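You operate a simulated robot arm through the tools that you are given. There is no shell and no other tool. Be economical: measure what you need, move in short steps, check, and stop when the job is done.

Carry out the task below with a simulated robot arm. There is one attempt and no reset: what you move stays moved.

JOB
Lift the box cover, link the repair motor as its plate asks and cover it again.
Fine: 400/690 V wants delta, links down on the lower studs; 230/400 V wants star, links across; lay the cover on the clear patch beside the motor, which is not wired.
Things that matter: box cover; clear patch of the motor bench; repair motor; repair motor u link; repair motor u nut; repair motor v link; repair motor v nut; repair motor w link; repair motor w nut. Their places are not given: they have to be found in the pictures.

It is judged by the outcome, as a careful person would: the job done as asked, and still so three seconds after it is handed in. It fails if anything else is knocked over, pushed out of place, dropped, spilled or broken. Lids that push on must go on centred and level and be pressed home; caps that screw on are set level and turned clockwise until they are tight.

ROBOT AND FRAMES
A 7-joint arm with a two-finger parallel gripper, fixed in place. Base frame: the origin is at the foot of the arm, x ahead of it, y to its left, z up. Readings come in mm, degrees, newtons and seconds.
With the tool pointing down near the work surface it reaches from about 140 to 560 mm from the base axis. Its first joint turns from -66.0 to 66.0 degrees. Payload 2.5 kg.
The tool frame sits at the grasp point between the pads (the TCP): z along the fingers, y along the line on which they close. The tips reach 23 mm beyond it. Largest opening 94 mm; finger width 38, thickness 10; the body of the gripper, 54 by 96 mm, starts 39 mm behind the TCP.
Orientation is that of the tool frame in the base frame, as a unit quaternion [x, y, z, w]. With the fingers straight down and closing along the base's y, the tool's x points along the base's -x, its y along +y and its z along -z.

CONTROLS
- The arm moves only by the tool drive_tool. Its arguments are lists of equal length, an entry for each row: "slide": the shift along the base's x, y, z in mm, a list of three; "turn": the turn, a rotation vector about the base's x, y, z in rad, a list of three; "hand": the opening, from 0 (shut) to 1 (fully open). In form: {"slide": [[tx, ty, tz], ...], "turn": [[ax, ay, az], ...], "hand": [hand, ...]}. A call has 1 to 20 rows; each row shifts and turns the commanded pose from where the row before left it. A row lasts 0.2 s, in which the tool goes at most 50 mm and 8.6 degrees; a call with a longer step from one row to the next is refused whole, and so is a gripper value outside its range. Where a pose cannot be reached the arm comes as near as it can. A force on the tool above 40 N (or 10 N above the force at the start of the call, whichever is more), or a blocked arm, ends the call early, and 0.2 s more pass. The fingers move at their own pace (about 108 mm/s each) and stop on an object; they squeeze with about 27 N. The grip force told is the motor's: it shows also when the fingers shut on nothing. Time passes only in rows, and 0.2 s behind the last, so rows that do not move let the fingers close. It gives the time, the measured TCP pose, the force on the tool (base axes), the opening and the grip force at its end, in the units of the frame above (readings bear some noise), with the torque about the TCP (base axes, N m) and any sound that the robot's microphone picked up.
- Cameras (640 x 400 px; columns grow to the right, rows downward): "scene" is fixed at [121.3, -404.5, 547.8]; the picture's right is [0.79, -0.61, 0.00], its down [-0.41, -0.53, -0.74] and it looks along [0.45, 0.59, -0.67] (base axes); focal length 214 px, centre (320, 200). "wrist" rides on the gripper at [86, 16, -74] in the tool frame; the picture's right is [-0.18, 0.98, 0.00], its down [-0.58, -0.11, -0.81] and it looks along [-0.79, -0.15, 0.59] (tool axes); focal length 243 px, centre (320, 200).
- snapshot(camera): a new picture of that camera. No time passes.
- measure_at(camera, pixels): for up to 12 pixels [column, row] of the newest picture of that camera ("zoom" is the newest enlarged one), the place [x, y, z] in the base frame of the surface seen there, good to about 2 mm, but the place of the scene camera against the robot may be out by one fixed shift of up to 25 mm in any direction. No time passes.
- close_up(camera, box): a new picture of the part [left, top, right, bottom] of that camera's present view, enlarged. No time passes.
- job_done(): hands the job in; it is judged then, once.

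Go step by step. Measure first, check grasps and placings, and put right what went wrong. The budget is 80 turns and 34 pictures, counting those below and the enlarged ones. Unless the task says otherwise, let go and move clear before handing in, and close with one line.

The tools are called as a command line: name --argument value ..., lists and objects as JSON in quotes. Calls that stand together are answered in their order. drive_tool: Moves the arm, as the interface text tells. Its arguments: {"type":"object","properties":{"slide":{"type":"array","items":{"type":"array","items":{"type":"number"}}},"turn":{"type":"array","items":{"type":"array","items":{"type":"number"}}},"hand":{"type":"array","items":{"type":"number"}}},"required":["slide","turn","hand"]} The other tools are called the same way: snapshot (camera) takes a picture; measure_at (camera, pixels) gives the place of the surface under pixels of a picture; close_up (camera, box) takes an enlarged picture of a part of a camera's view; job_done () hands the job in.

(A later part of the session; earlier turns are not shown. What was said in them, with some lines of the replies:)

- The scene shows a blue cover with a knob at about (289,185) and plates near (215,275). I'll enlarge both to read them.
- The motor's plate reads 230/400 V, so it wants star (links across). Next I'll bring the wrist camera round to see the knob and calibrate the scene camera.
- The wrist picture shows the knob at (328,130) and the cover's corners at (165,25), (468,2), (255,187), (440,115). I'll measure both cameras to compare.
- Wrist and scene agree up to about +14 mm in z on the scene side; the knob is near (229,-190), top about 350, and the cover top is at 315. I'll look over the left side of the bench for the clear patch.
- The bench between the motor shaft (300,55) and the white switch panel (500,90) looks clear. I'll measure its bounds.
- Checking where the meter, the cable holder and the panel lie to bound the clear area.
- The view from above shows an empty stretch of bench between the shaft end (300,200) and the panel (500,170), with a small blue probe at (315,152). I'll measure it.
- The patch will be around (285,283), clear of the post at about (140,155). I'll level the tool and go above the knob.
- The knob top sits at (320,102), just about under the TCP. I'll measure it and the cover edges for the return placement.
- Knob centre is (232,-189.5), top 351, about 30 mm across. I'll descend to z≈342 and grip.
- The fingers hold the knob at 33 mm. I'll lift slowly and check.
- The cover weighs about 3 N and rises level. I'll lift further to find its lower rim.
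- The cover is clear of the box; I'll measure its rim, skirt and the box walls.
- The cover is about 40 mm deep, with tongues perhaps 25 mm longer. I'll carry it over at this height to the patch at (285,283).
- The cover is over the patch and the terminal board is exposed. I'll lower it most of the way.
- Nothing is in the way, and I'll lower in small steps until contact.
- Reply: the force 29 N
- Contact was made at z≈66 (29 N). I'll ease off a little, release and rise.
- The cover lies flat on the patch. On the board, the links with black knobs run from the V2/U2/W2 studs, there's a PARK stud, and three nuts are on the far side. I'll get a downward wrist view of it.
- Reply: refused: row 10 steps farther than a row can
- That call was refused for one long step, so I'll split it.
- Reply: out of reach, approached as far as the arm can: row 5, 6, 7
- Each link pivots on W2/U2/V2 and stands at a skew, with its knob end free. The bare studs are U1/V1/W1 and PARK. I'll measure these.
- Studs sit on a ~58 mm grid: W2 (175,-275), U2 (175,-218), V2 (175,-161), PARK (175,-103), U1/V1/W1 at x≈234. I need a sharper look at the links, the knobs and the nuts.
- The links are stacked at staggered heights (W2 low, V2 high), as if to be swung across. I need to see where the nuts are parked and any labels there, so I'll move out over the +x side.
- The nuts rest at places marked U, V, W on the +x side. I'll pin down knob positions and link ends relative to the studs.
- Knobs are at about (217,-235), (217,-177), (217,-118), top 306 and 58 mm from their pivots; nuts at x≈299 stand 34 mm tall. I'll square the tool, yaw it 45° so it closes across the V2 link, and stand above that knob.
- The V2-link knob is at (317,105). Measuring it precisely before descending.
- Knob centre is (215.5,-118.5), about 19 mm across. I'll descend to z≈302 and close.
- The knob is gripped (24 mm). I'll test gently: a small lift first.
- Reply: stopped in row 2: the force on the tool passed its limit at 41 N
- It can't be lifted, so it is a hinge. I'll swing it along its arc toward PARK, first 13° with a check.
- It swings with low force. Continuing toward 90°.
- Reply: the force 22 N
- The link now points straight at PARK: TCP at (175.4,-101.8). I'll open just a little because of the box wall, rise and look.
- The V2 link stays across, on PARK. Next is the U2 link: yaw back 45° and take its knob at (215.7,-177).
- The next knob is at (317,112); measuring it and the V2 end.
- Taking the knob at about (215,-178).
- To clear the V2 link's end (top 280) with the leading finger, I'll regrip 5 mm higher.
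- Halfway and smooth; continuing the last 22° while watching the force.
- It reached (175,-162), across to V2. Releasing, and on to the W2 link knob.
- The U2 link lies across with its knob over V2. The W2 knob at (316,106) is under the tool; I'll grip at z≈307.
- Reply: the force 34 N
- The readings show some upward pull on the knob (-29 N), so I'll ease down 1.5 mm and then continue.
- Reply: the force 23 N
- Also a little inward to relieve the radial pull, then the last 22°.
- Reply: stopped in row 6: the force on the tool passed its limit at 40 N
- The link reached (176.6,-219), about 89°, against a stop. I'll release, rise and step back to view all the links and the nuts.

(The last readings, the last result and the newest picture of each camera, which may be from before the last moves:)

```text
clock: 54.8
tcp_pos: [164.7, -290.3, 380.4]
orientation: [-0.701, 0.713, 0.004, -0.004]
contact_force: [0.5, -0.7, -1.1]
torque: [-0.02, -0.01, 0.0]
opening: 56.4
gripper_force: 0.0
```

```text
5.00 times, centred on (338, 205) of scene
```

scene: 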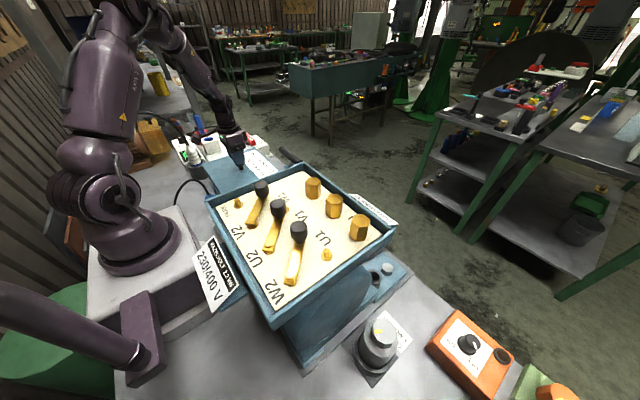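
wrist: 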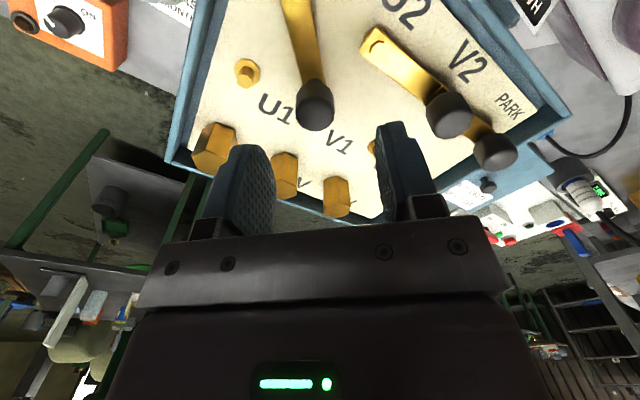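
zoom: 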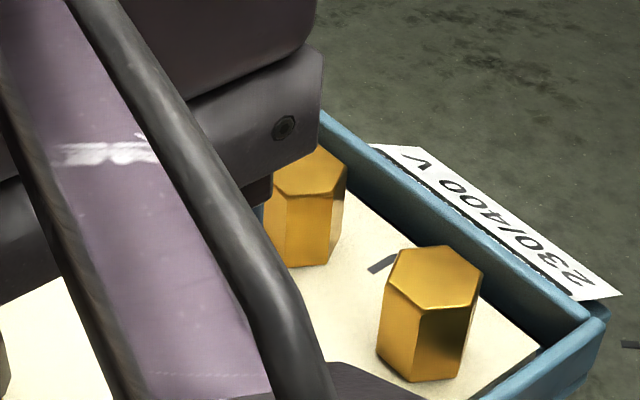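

All three links lie across. The nuts are tall hex pieces at x≈299, and I need to learn whether they're loose or threaded. I'll go to the W nut, flats facing x, keeping yaw 90°.

drive_tool --slide '[[30, 25, 0], [30, 25, 0], [30, 25, 0], [30, 30, -5], [14.3, 24.7, -10], [0, 0, -20], [0, 0, -20], [0, 0, -12], [0, 0, -5], [0, 0, 0], [0, 0, 0], [0, 0, 0], [0, 0, 0]]' --turn '[[0, 0, 0], [0, 0, 0], [0, 0, 0], [0, 0, 0], [0, 0, 0], [0, 0, 0], [0, 0, 0], [0, 0, 0], [0, 0, 0], [0, 0, 0], [0, 0, 0], [0, 0, 0], [0, 0, 0]]' --hand '[0.5, 0.5, 0.5, 0.5, 0.5, 0.5, 0.5, 0.5, 0.5, 0.5, 0, 0, 0]'

drive_tool --slide '[[0, 0, 1], [0, 0, 1], [0, 0, 0]]' --turn '[[0, 0, 0], [0, 0, 0], [0, 0, 0]]' --hand '[0, 0, 0]'

```text
clock: 57.6
tcp_pos: [299.6, -159.9, 308.4]
orientation: [-0.701, 0.713, 0.005, -0.005]
contact_force: [-13.1, 4.0, 0.1]
torque: [-0.19, -0.46, 0.26]
opening: 26.1
gripper_force: 44.9
```

```text
clock: 58.4
tcp_pos: [298.3, -160.8, 307.0]
orientation: [-0.699, 0.715, 0.007, -0.005]
contact_force: [-7.8, -1.2, -32.3]
torque: [-0.66, -0.51, 0.35]
opening: 26.2
gripper_force: 45.0
```

The nut doesn't lift (-32 N), so it's threaded in place. I'll relax the pull and try a clockwise turn of about 17°, reading the torque.

drive_tool --slide '[[0, 0, -2], [0, 0, 0], [0, 0, 0], [0, 0, 0]]' --turn '[[0, 0, 0], [0, 0, -0.1], [0, 0, -0.1], [0, 0, -0.1]]' --hand '[0, 0, 0, 0]'

```text
clock: 59.4
tcp_pos: [299.0, -160.4, 308.9]
orientation: [-0.585, 0.811, 0.006, -0.005]
contact_force: [-29.2, -3.7, 1.4]
torque: [-0.02, -0.1, 0.84]
opening: 29.2
gripper_force: 45.0
```

The fingers slid round the hex (opening 26→29), so the nut didn't turn clockwise: it's already tight. I'll turn back, release, and test the V nut the same way, more gently.

drive_tool --slide '[[0, 0, 0], [0, 0, 0], [0, 0, 0], [0, 0, 0], [0, 0, 0], [0, 0, 15], [0, 0, 20], [0, -29, 0], [0, -29, 0], [0, 0, -20], [0, 0, -15], [0, 0, 0], [0, 0, 0], [0, 0, 0], [0, 0, 0]]' --turn '[[0, 0, 0.1], [0, 0, 0.1], [0, 0, 0.1], [0, 0, 0], [0, 0, 0], [0, 0, 0], [0, 0, 0], [0, 0, 0], [0, 0, 0], [0, 0, 0], [0, 0, 0], [0, 0, 0], [0, 0, 0], [0, 0, 0], [0, 0, 0]]' --hand '[0, 0, 0, 0.5, 0.5, 0.5, 0.5, 0.5, 0.5, 0.5, 0.5, 0.5, 0, 0, 0]'

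drive_tool --slide '[[0, 0, 0], [0, 0, 0], [0, 0, 0]]' --turn '[[0, 0, -0.08], [0, 0, -0.08], [0, 0, 0]]' --hand '[0, 0, 0]'

```text
clock: 60.1
tcp_pos: [298.9, -156.7, 308.2]
orientation: [-0.68, 0.733, 0.01, -0.004]
contact_force: [-3.6, 1.3, 0.6]
torque: [0.0, -0.53, 0.3]
opening: 26.6
gripper_force: 45.1
stopped in row 3: the force on the tool passed its limit at 42 N (the readings are from after the stop); the commanded pose is now the measured one
```

```text
clock: 60.9
tcp_pos: [298.7, -157.9, 309.0]
orientation: [-0.618, 0.786, 0.01, -0.003]
contact_force: [-5.8, -0.8, -2.1]
torque: [-0.19, -0.48, 0.84]
opening: 28.3
gripper_force: 44.9
```

The return was cut short by a force stop, so I'm still on the W nut. I'll just open, rise and move to the V nut.

drive_tool --slide '[[0, 0, 0], [0, 0, 0], [0, 0, 0], [0, 0, 15], [0, 0, 20], [0, -29, 0], [0, -31, 0], [0, 0, 0]]' --turn '[[0, 0, 0], [0, 0, 0], [0, 0, 0], [0, 0, 0], [0, 0, 0], [0, 0, 0.13], [0, 0, 0.11], [0, 0, 0]]' --hand '[0.5, 0.5, 0.5, 0.5, 0.5, 0.5, 0.5, 0.5]'

snapshot --camera "scene"

```text
clock: 62.7
tcp_pos: [300.3, -216.7, 344.1]
orientation: [0.709, -0.705, -0.009, 0.005]
contact_force: [-0.6, 0.3, 0.8]
torque: [0.01, 0.01, -0.01]
opening: 47.2
gripper_force: 0.2
```

```text
6 pictures are left
```

scene: 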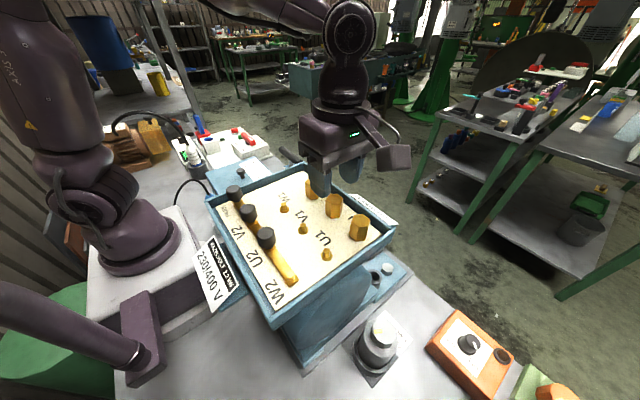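

The scene confirms all links across (star). I'll check the V nut for tightness.

drive_tool --slide '[[-1, -1, -20], [0, 0, -15], [0, 0, 0], [0, 0, 0], [0, 0, 0], [0, 0, 0]]' --turn '[[0, 0, 0], [0, 0, 0], [0, 0, 0], [0, 0, 0], [0, 0, 0], [0, 0, 0]]' --hand '[0.5, 0.5, 0.5, 0, 0, 0]'

drive_tool --slide '[[0, 0, 0], [0, 0, 0], [0, 0, 0]]' --turn '[[0, 0, -0.08], [0, 0, -0.08], [0, 0, 0]]' --hand '[0, 0, 0]'

```text
clock: 64.1
tcp_pos: [299.5, -219.5, 309.1]
orientation: [0.708, -0.706, -0.01, 0.005]
contact_force: [-5.3, 1.6, -2.2]
torque: [0.02, -0.6, -0.04]
opening: 26.0
gripper_force: 45.4
```

```text
clock: 64.9
tcp_pos: [299.4, -219.4, 308.6]
orientation: [-0.65, 0.76, 0.009, -0.003]
contact_force: [-0.9, -0.9, 0.8]
torque: [-0.17, -0.53, 0.96]
opening: 27.5
gripper_force: 44.9
```

The V nut is tight too. Releasing and checking the U nut likewise.

drive_tool --slide '[[0, 0, 0], [0, 0, 0], [0, 0, 15], [0, 0, 20], [0, -29, 0], [0, -28, 0], [0, 0, -20], [0, 0, -15], [0, 0, 0], [0, 0, 0], [0, 0, 0], [0, 0, 0]]' --turn '[[0, 0, 0], [0, 0, 0], [0, 0, 0], [0, 0, 0], [0, 0, 0.08], [0, 0, 0.08], [0, 0, 0], [0, 0, 0], [0, 0, 0], [0, 0, 0], [0, 0, 0], [0, 0, 0]]' --hand '[0.5, 0.5, 0.5, 0.5, 0.5, 0.5, 0.5, 0.5, 0.5, 0, 0, 0]'

drive_tool --slide '[[0, 0, 0], [0, 0, 0], [0, 0, 0]]' --turn '[[0, 0, -0.08], [0, 0, -0.08], [0, 0, 0]]' --hand '[0, 0, 0]'

```text
clock: 67.5
tcp_pos: [299.0, -276.9, 309.6]
orientation: [0.708, -0.706, -0.009, 0.004]
contact_force: [-1.5, -1.3, -1.7]
torque: [-0.04, -0.63, -0.01]
opening: 26.0
gripper_force: 45.0
```

```text
clock: 68.3
tcp_pos: [299.9, -276.0, 310.0]
orientation: [-0.65, 0.76, 0.008, -0.002]
contact_force: [9.6, 1.6, 2.7]
torque: [0.07, -0.64, 1.02]
opening: 27.4
gripper_force: 44.6
```

All three nuts are tight, and the star linking is done. I'll release, rise, square the yaw and go back above the cover's knob.

drive_tool --slide '[[0, 0, 0], [0, 0, 0], [0, 0, 15], [0, 0, 40], [0, 0, 45], [0, 0, 45], [-1, 20, 0], [-1, 45, 0], [-1, 45, 0], [-1, 45, 0], [-1, 45, 0], [-1, 45, 0], [-1, 45, 0], [-1, 45, 0], [-1, 45, 0], [-1, 45, 0], [-1, 45, 0], [-1, 45, 0], [0, 43, 0], [0, 0, 0]]' --turn '[[0, 0, 0], [0, 0, 0], [0, 0, 0], [0, 0, 0], [0, 0, 0], [0, 0, 0], [0, 0, -0.14], [0, 0, -0.14], [0, 0, -0.14], [0, 0, -0.14], [0, 0, -0.14], [0, 0, -0.14], [0, 0, -0.14], [0, 0, -0.14], [0, 0, -0.14], [0, 0, -0.14], [0, 0, 0], [0, 0, 0], [0, 0, 0], [0, 0, 0]]' --hand '[0.5, 0.5, 0.5, 0.5, 0.5, 0.5, 0.8, 0.8, 0.8, 0.8, 0.8, 0.8, 0.8, 0.8, 0.8, 0.8, 0.8, 0.8, 0.8, 0.8]'

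```text
clock: 72.5
tcp_pos: [285.1, 281.8, 452.7]
orientation: [-0.007, 1.0, 0.009, 0.004]
contact_force: [-0.7, -0.3, 0.2]
torque: [0.01, 0.01, 0.02]
opening: 75.2
gripper_force: 0.1
```

Slight orientation drift, which I'll correct (−0.018, +0.008, −0.014) while descending to z≈150.

drive_tool --slide '[[1, 0, -35], [1, 0, -45], [1, 0, -45], [0, 0, -45], [0, 0, -45], [0, 0, -45], [0, 0, -30], [0, 0, -13], [0, 0, 0]]' --turn '[[-0.018, 0.008, -0.014], [0, 0, 0], [0, 0, 0], [0, 0, 0], [0, 0, 0], [0, 0, 0], [0, 0, 0], [0, 0, 0], [0, 0, 0]]' --hand '[0.8, 0.8, 0.8, 0.8, 0.8, 0.8, 0.8, 0.8, 0.8]'

snapshot --camera "wrist"

```text
clock: 74.5
tcp_pos: [289.7, 281.7, 150.1]
orientation: [-0.001, 1.0, 0.0, 0.0]
contact_force: [0.4, 0.0, 0.5]
torque: [-0.02, -0.01, 0.01]
opening: 75.3
gripper_force: 0.1
```

```text
5 pictures are left
```

wrist: 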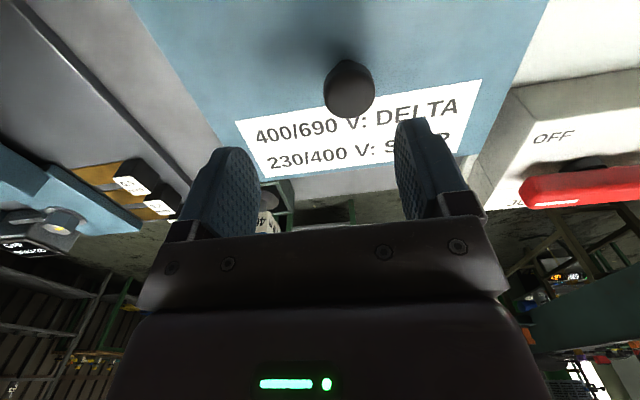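

The cover lies with the same yaw as before; its knob is at about (349,95), a bit to +y. Measuring.

measure_at --camera "wrist" --pixels '[[349, 95], [325, 95], [373, 93], [349, 80], [349, 111], [349, 88], [150, 20], [505, 80], [300, 60]]'

```text
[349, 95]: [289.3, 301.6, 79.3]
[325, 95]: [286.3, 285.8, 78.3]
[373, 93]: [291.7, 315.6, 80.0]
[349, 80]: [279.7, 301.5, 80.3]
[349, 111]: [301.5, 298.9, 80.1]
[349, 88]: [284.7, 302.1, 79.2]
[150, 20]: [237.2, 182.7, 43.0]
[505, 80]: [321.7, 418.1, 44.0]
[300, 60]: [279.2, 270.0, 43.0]
```

The knob is now at (290,300.5), top 80; the cover slid about 18 mm on release but lies flat. I'll centre on it, descend to z≈70, grip and lift a little.

drive_tool --slide '[[0.3, 18.8, 0], [0, 0, -30], [0, 0, -25], [0, 0, -17], [0, 0, -8], [0, 0, 0], [0, 0, 0], [0, 0, 0], [0, 0, 0]]' --turn '[[0, 0, 0], [0, 0, 0], [0, 0, 0], [0, 0, 0], [0, 0, 0], [0, 0, 0], [0, 0, 0], [0, 0, 0], [0, 0, 0]]' --hand '[0.8, 0.8, 0.8, 0.8, 0.8, 0.8, 0, 0, 0]'

drive_tool --slide '[[0, 0, 5], [0, 0, 10], [0, 0, 15], [0, 0, 20], [0, 0, 30], [0, 0, 30], [0, 0, 30], [0, 0, 30], [0, 0, 30], [0, 0, 30], [0, 0, 30], [0, 0, 30], [0, 0, 30], [0, 0, 30], [0, 0, 30], [0, 0, 20], [0, 0, 0]]' --turn '[[0, 0, 0], [0, 0, 0], [0, 0, 0], [0, 0, 0], [0, 0, 0], [0, 0, 0], [0, 0, 0], [0, 0, 0], [0, 0, 0], [0, 0, 0], [0, 0, 0], [0, 0, 0], [0, 0, 0], [0, 0, 0], [0, 0, 0], [0, 0, 0], [0, 0, 0]]' --hand '[0, 0, 0, 0, 0, 0, 0, 0, 0, 0, 0, 0, 0, 0, 0, 0, 0]'

```text
clock: 76.5
tcp_pos: [290.5, 301.0, 69.5]
orientation: [-0.001, 1.0, 0.0, -0.001]
contact_force: [0.6, -0.8, 0.4]
torque: [0.0, 0.0, -0.01]
opening: 33.1
gripper_force: 26.8
```

```text
clock: 80.1
tcp_pos: [288.9, 300.1, 470.9]
orientation: [-0.001, 1.0, 0.0, -0.001]
contact_force: [-0.4, 0.1, -3.4]
torque: [0.01, 0.03, 0.01]
opening: 32.9
gripper_force: 27.0
```

The cover is held (33 mm, -3.4 N). Carrying it back over the box.

drive_tool --slide '[[0, -12, 0], [-3, -22, 0], [-3, -26, 0], [-3.5, -28, 0], [-3.5, -28, 0], [-3.5, -28, 0], [-3.5, -28, 0], [-3.5, -28, 0], [-3.5, -28, 0], [-3.5, -28, 0], [-3.5, -28, 0], [-3.5, -28, 0], [-3.5, -28, 0], [-3.5, -28, 0], [-3.5, -28, 0], [-3.5, -28, 0], [-3.5, -28, 0], [-3, -24, 0], [0, -14, 0], [0, 0, 0]]' --turn '[[0, 0, 0], [0, 0, 0], [0, 0, 0], [0, 0, 0], [0, 0, 0], [0, 0, 0], [0, 0, 0], [0, 0, 0], [0, 0, 0], [0, 0, 0], [0, 0, 0], [0, 0, 0], [0, 0, 0], [0, 0, 0], [0, 0, 0], [0, 0, 0], [0, 0, 0], [0, 0, 0], [0, 0, 0], [0, 0, 0]]' --hand '[0, 0, 0, 0, 0, 0, 0, 0, 0, 0, 0, 0, 0, 0, 0, 0, 0, 0, 0, 0]'

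drive_tool --slide '[[0, 0, -20], [0, 0, -20], [0, 0, 0], [0, 0, 0]]' --turn '[[0, 0, 0], [0, 0, 0], [0, 0, 0], [0, 0, 0]]' --hand '[0, 0, 0, 0]'

snapshot --camera "scene"

```text
clock: 84.3
tcp_pos: [231.2, -189.3, 469.9]
orientation: [-0.001, 1.0, 0.002, -0.001]
contact_force: [-0.4, 0.4, -3.2]
torque: [0.0, 0.0, -0.03]
opening: 33.0
gripper_force: 26.7
```

```text
clock: 85.3
tcp_pos: [230.8, -189.3, 430.6]
orientation: [-0.001, 1.0, 0.001, -0.001]
contact_force: [0.1, -0.6, -4.5]
torque: [0.0, -0.03, 0.02]
opening: 33.1
gripper_force: 26.6
```

```text
4 pictures are left
```

scene: 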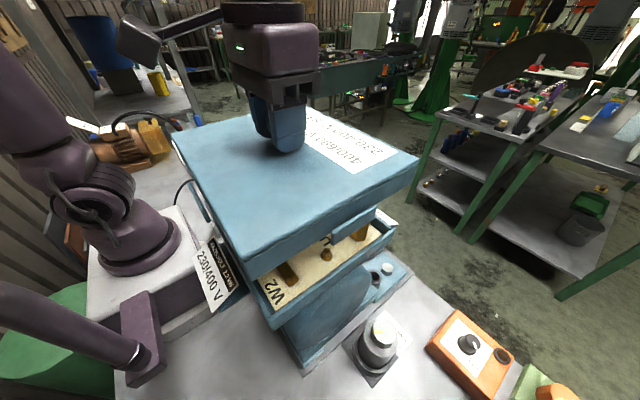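

Cover is above the box; I'll compare its side faces with the earlier lift (side face at scene y≈-303.5) and check yaw.

measure_at --camera "scene" --pixels '[[260, 262], [300, 242], [340, 220], [380, 197], [405, 184], [200, 190], [225, 235], [175, 143], [250, 270], [340, 230]]'

```text
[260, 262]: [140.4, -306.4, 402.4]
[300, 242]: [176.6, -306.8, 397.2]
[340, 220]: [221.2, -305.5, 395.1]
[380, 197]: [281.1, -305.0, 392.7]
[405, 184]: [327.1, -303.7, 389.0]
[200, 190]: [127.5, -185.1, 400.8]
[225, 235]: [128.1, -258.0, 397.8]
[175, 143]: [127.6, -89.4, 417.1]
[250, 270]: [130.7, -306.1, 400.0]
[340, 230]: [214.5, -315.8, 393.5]
```

The cover's side shows about +0.6° of yaw compared with before. I'll trim −0.01 rad and lower slowly until it's close to home.

drive_tool --slide '[[0.5, 0, -10], [0, 0, -12], [0, 0, -12], [0, 0, -10], [0, 0, -10], [0, 0, -8], [0, 0, -6], [0, 0, -4], [0, 0, -3], [0, 0, 0]]' --turn '[[0, 0, -0.01], [0, 0, 0], [0, 0, 0], [0, 0, 0], [0, 0, 0], [0, 0, 0], [0, 0, 0], [0, 0, 0], [0, 0, 0], [0, 0, 0]]' --hand '[0, 0, 0, 0, 0, 0, 0, 0, 0, 0]'

```text
clock: 87.5
tcp_pos: [231.7, -188.3, 355.1]
orientation: [0.004, 1.0, 0.001, -0.001]
contact_force: [0.1, -0.4, -3.4]
torque: [0.0, -0.01, 0.0]
opening: 33.0
gripper_force: 26.9
```

No contact yet at z 355. Going on in 2 mm steps.

drive_tool --slide '[[0, 0, -3], [0, 0, -2], [0, 0, -2], [0, 0, -2], [0, 0, -2], [0, 0, -2], [0, 0, -1.5], [0, 0, 0]]' --turn '[[0, 0, 0], [0, 0, 0], [0, 0, 0], [0, 0, 0], [0, 0, 0], [0, 0, 0], [0, 0, 0], [0, 0, 0]]' --hand '[0, 0, 0, 0, 0, 0, 0, 0]'

```text
clock: 89.3
tcp_pos: [232.4, -189.5, 340.5]
orientation: [0.004, 1.0, 0.001, -0.001]
contact_force: [0.3, -0.8, -3.8]
torque: [0.0, 0.02, -0.02]
opening: 33.0
gripper_force: 26.4
```

Still hanging free at 340.5; a few more 1 mm steps to find the seat.

drive_tool --slide '[[0, 0, -1], [0, 0, -1], [0, 0, -1], [0, 0, -1], [0, 0, 0]]' --turn '[[0, 0, 0], [0, 0, 0], [0, 0, 0], [0, 0, 0], [0, 0, 0]]' --hand '[0, 0, 0, 0, 0]'

```text
clock: 90.5
tcp_pos: [231.9, -189.6, 337.8]
orientation: [0.003, 1.0, 0.001, 0.0]
contact_force: [4.8, 7.7, 23.8]
torque: [0.03, -0.17, 0.02]
opening: 33.2
gripper_force: 27.2
```

Seated: 24 N up at z≈338. I'll ease off, open and rise straight up.

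drive_tool --slide '[[0, 0, 2], [0, 0, 0], [0, 0, 0], [0, 0, 0], [0, 0, 0], [0, 0, 10], [0, 0, 20], [0, 0, 30], [0, 0, 35], [-40, 0, 20], [-30, 0, 0], [0, 0, 0]]' --turn '[[0, 0, 0], [0, 0, 0], [0, 0, 0], [0, 0, 0], [0, 0, 0], [0, 0, 0], [0, 0, 0], [0, 0, 0], [0, 0, 0], [0, 0, 0], [0, 0, 0], [0, 0, 0]]' --hand '[0, 0.45, 0.55, 0.7, 0.9, 0.9, 0.9, 0.9, 0.9, 0.9, 0.9, 0.9]'

snapshot --camera "scene"

snapshot --camera "wrist"

measure_at --camera "wrist" --pixels '[[328, 128], [320, 90], [172, 30], [466, 6], [257, 184], [430, 110], [215, 105], [240, 60]]'

measure_at --camera "scene" --pixels '[[289, 181], [203, 192], [272, 322], [393, 212], [250, 200], [310, 220], [340, 200], [300, 305], [350, 265]]'

```text
clock: 93.1
tcp_pos: [161.0, -188.5, 453.5]
orientation: [0.004, 1.0, 0.001, -0.001]
contact_force: [0.1, 0.1, 0.2]
torque: [0.02, -0.02, -0.03]
opening: 84.7
gripper_force: 0.0
```

```text
3 pictures are left
```

scene: 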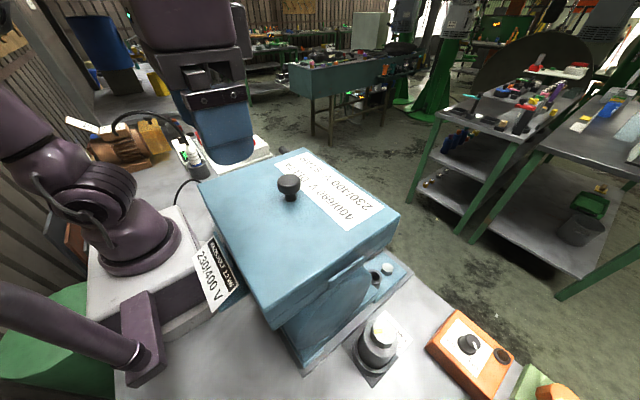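

```text
2 pictures are left
```

wrist: 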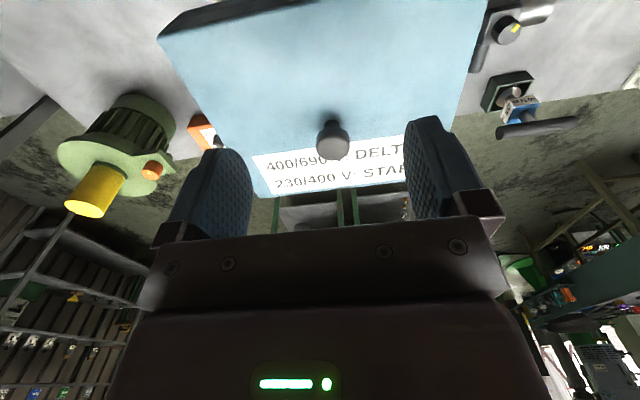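

```text
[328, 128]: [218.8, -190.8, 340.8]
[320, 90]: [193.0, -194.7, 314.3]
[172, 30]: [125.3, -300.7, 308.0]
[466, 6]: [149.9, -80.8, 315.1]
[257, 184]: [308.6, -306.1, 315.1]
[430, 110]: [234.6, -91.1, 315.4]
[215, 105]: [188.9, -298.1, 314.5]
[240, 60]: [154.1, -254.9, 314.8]
```

```text
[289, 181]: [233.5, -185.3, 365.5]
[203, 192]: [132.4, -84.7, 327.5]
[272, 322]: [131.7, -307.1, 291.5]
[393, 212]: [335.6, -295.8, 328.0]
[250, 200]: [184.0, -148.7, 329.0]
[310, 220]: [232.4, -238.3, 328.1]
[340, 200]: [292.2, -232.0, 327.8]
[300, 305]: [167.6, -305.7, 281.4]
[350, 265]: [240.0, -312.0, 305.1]
```

The cover sits exactly where it was (scene corners and top z≈315 match the first readings), and the arm is clear with nothing else displaced. Handing in.

job_done

```text
The job is handed in.
```

The repair motor is linked in star, as its 230/400 V plate asks, and the box cover is back on and seated level. The U, V and W nuts didn't turn when I tried them clockwise, so I left them where they were.
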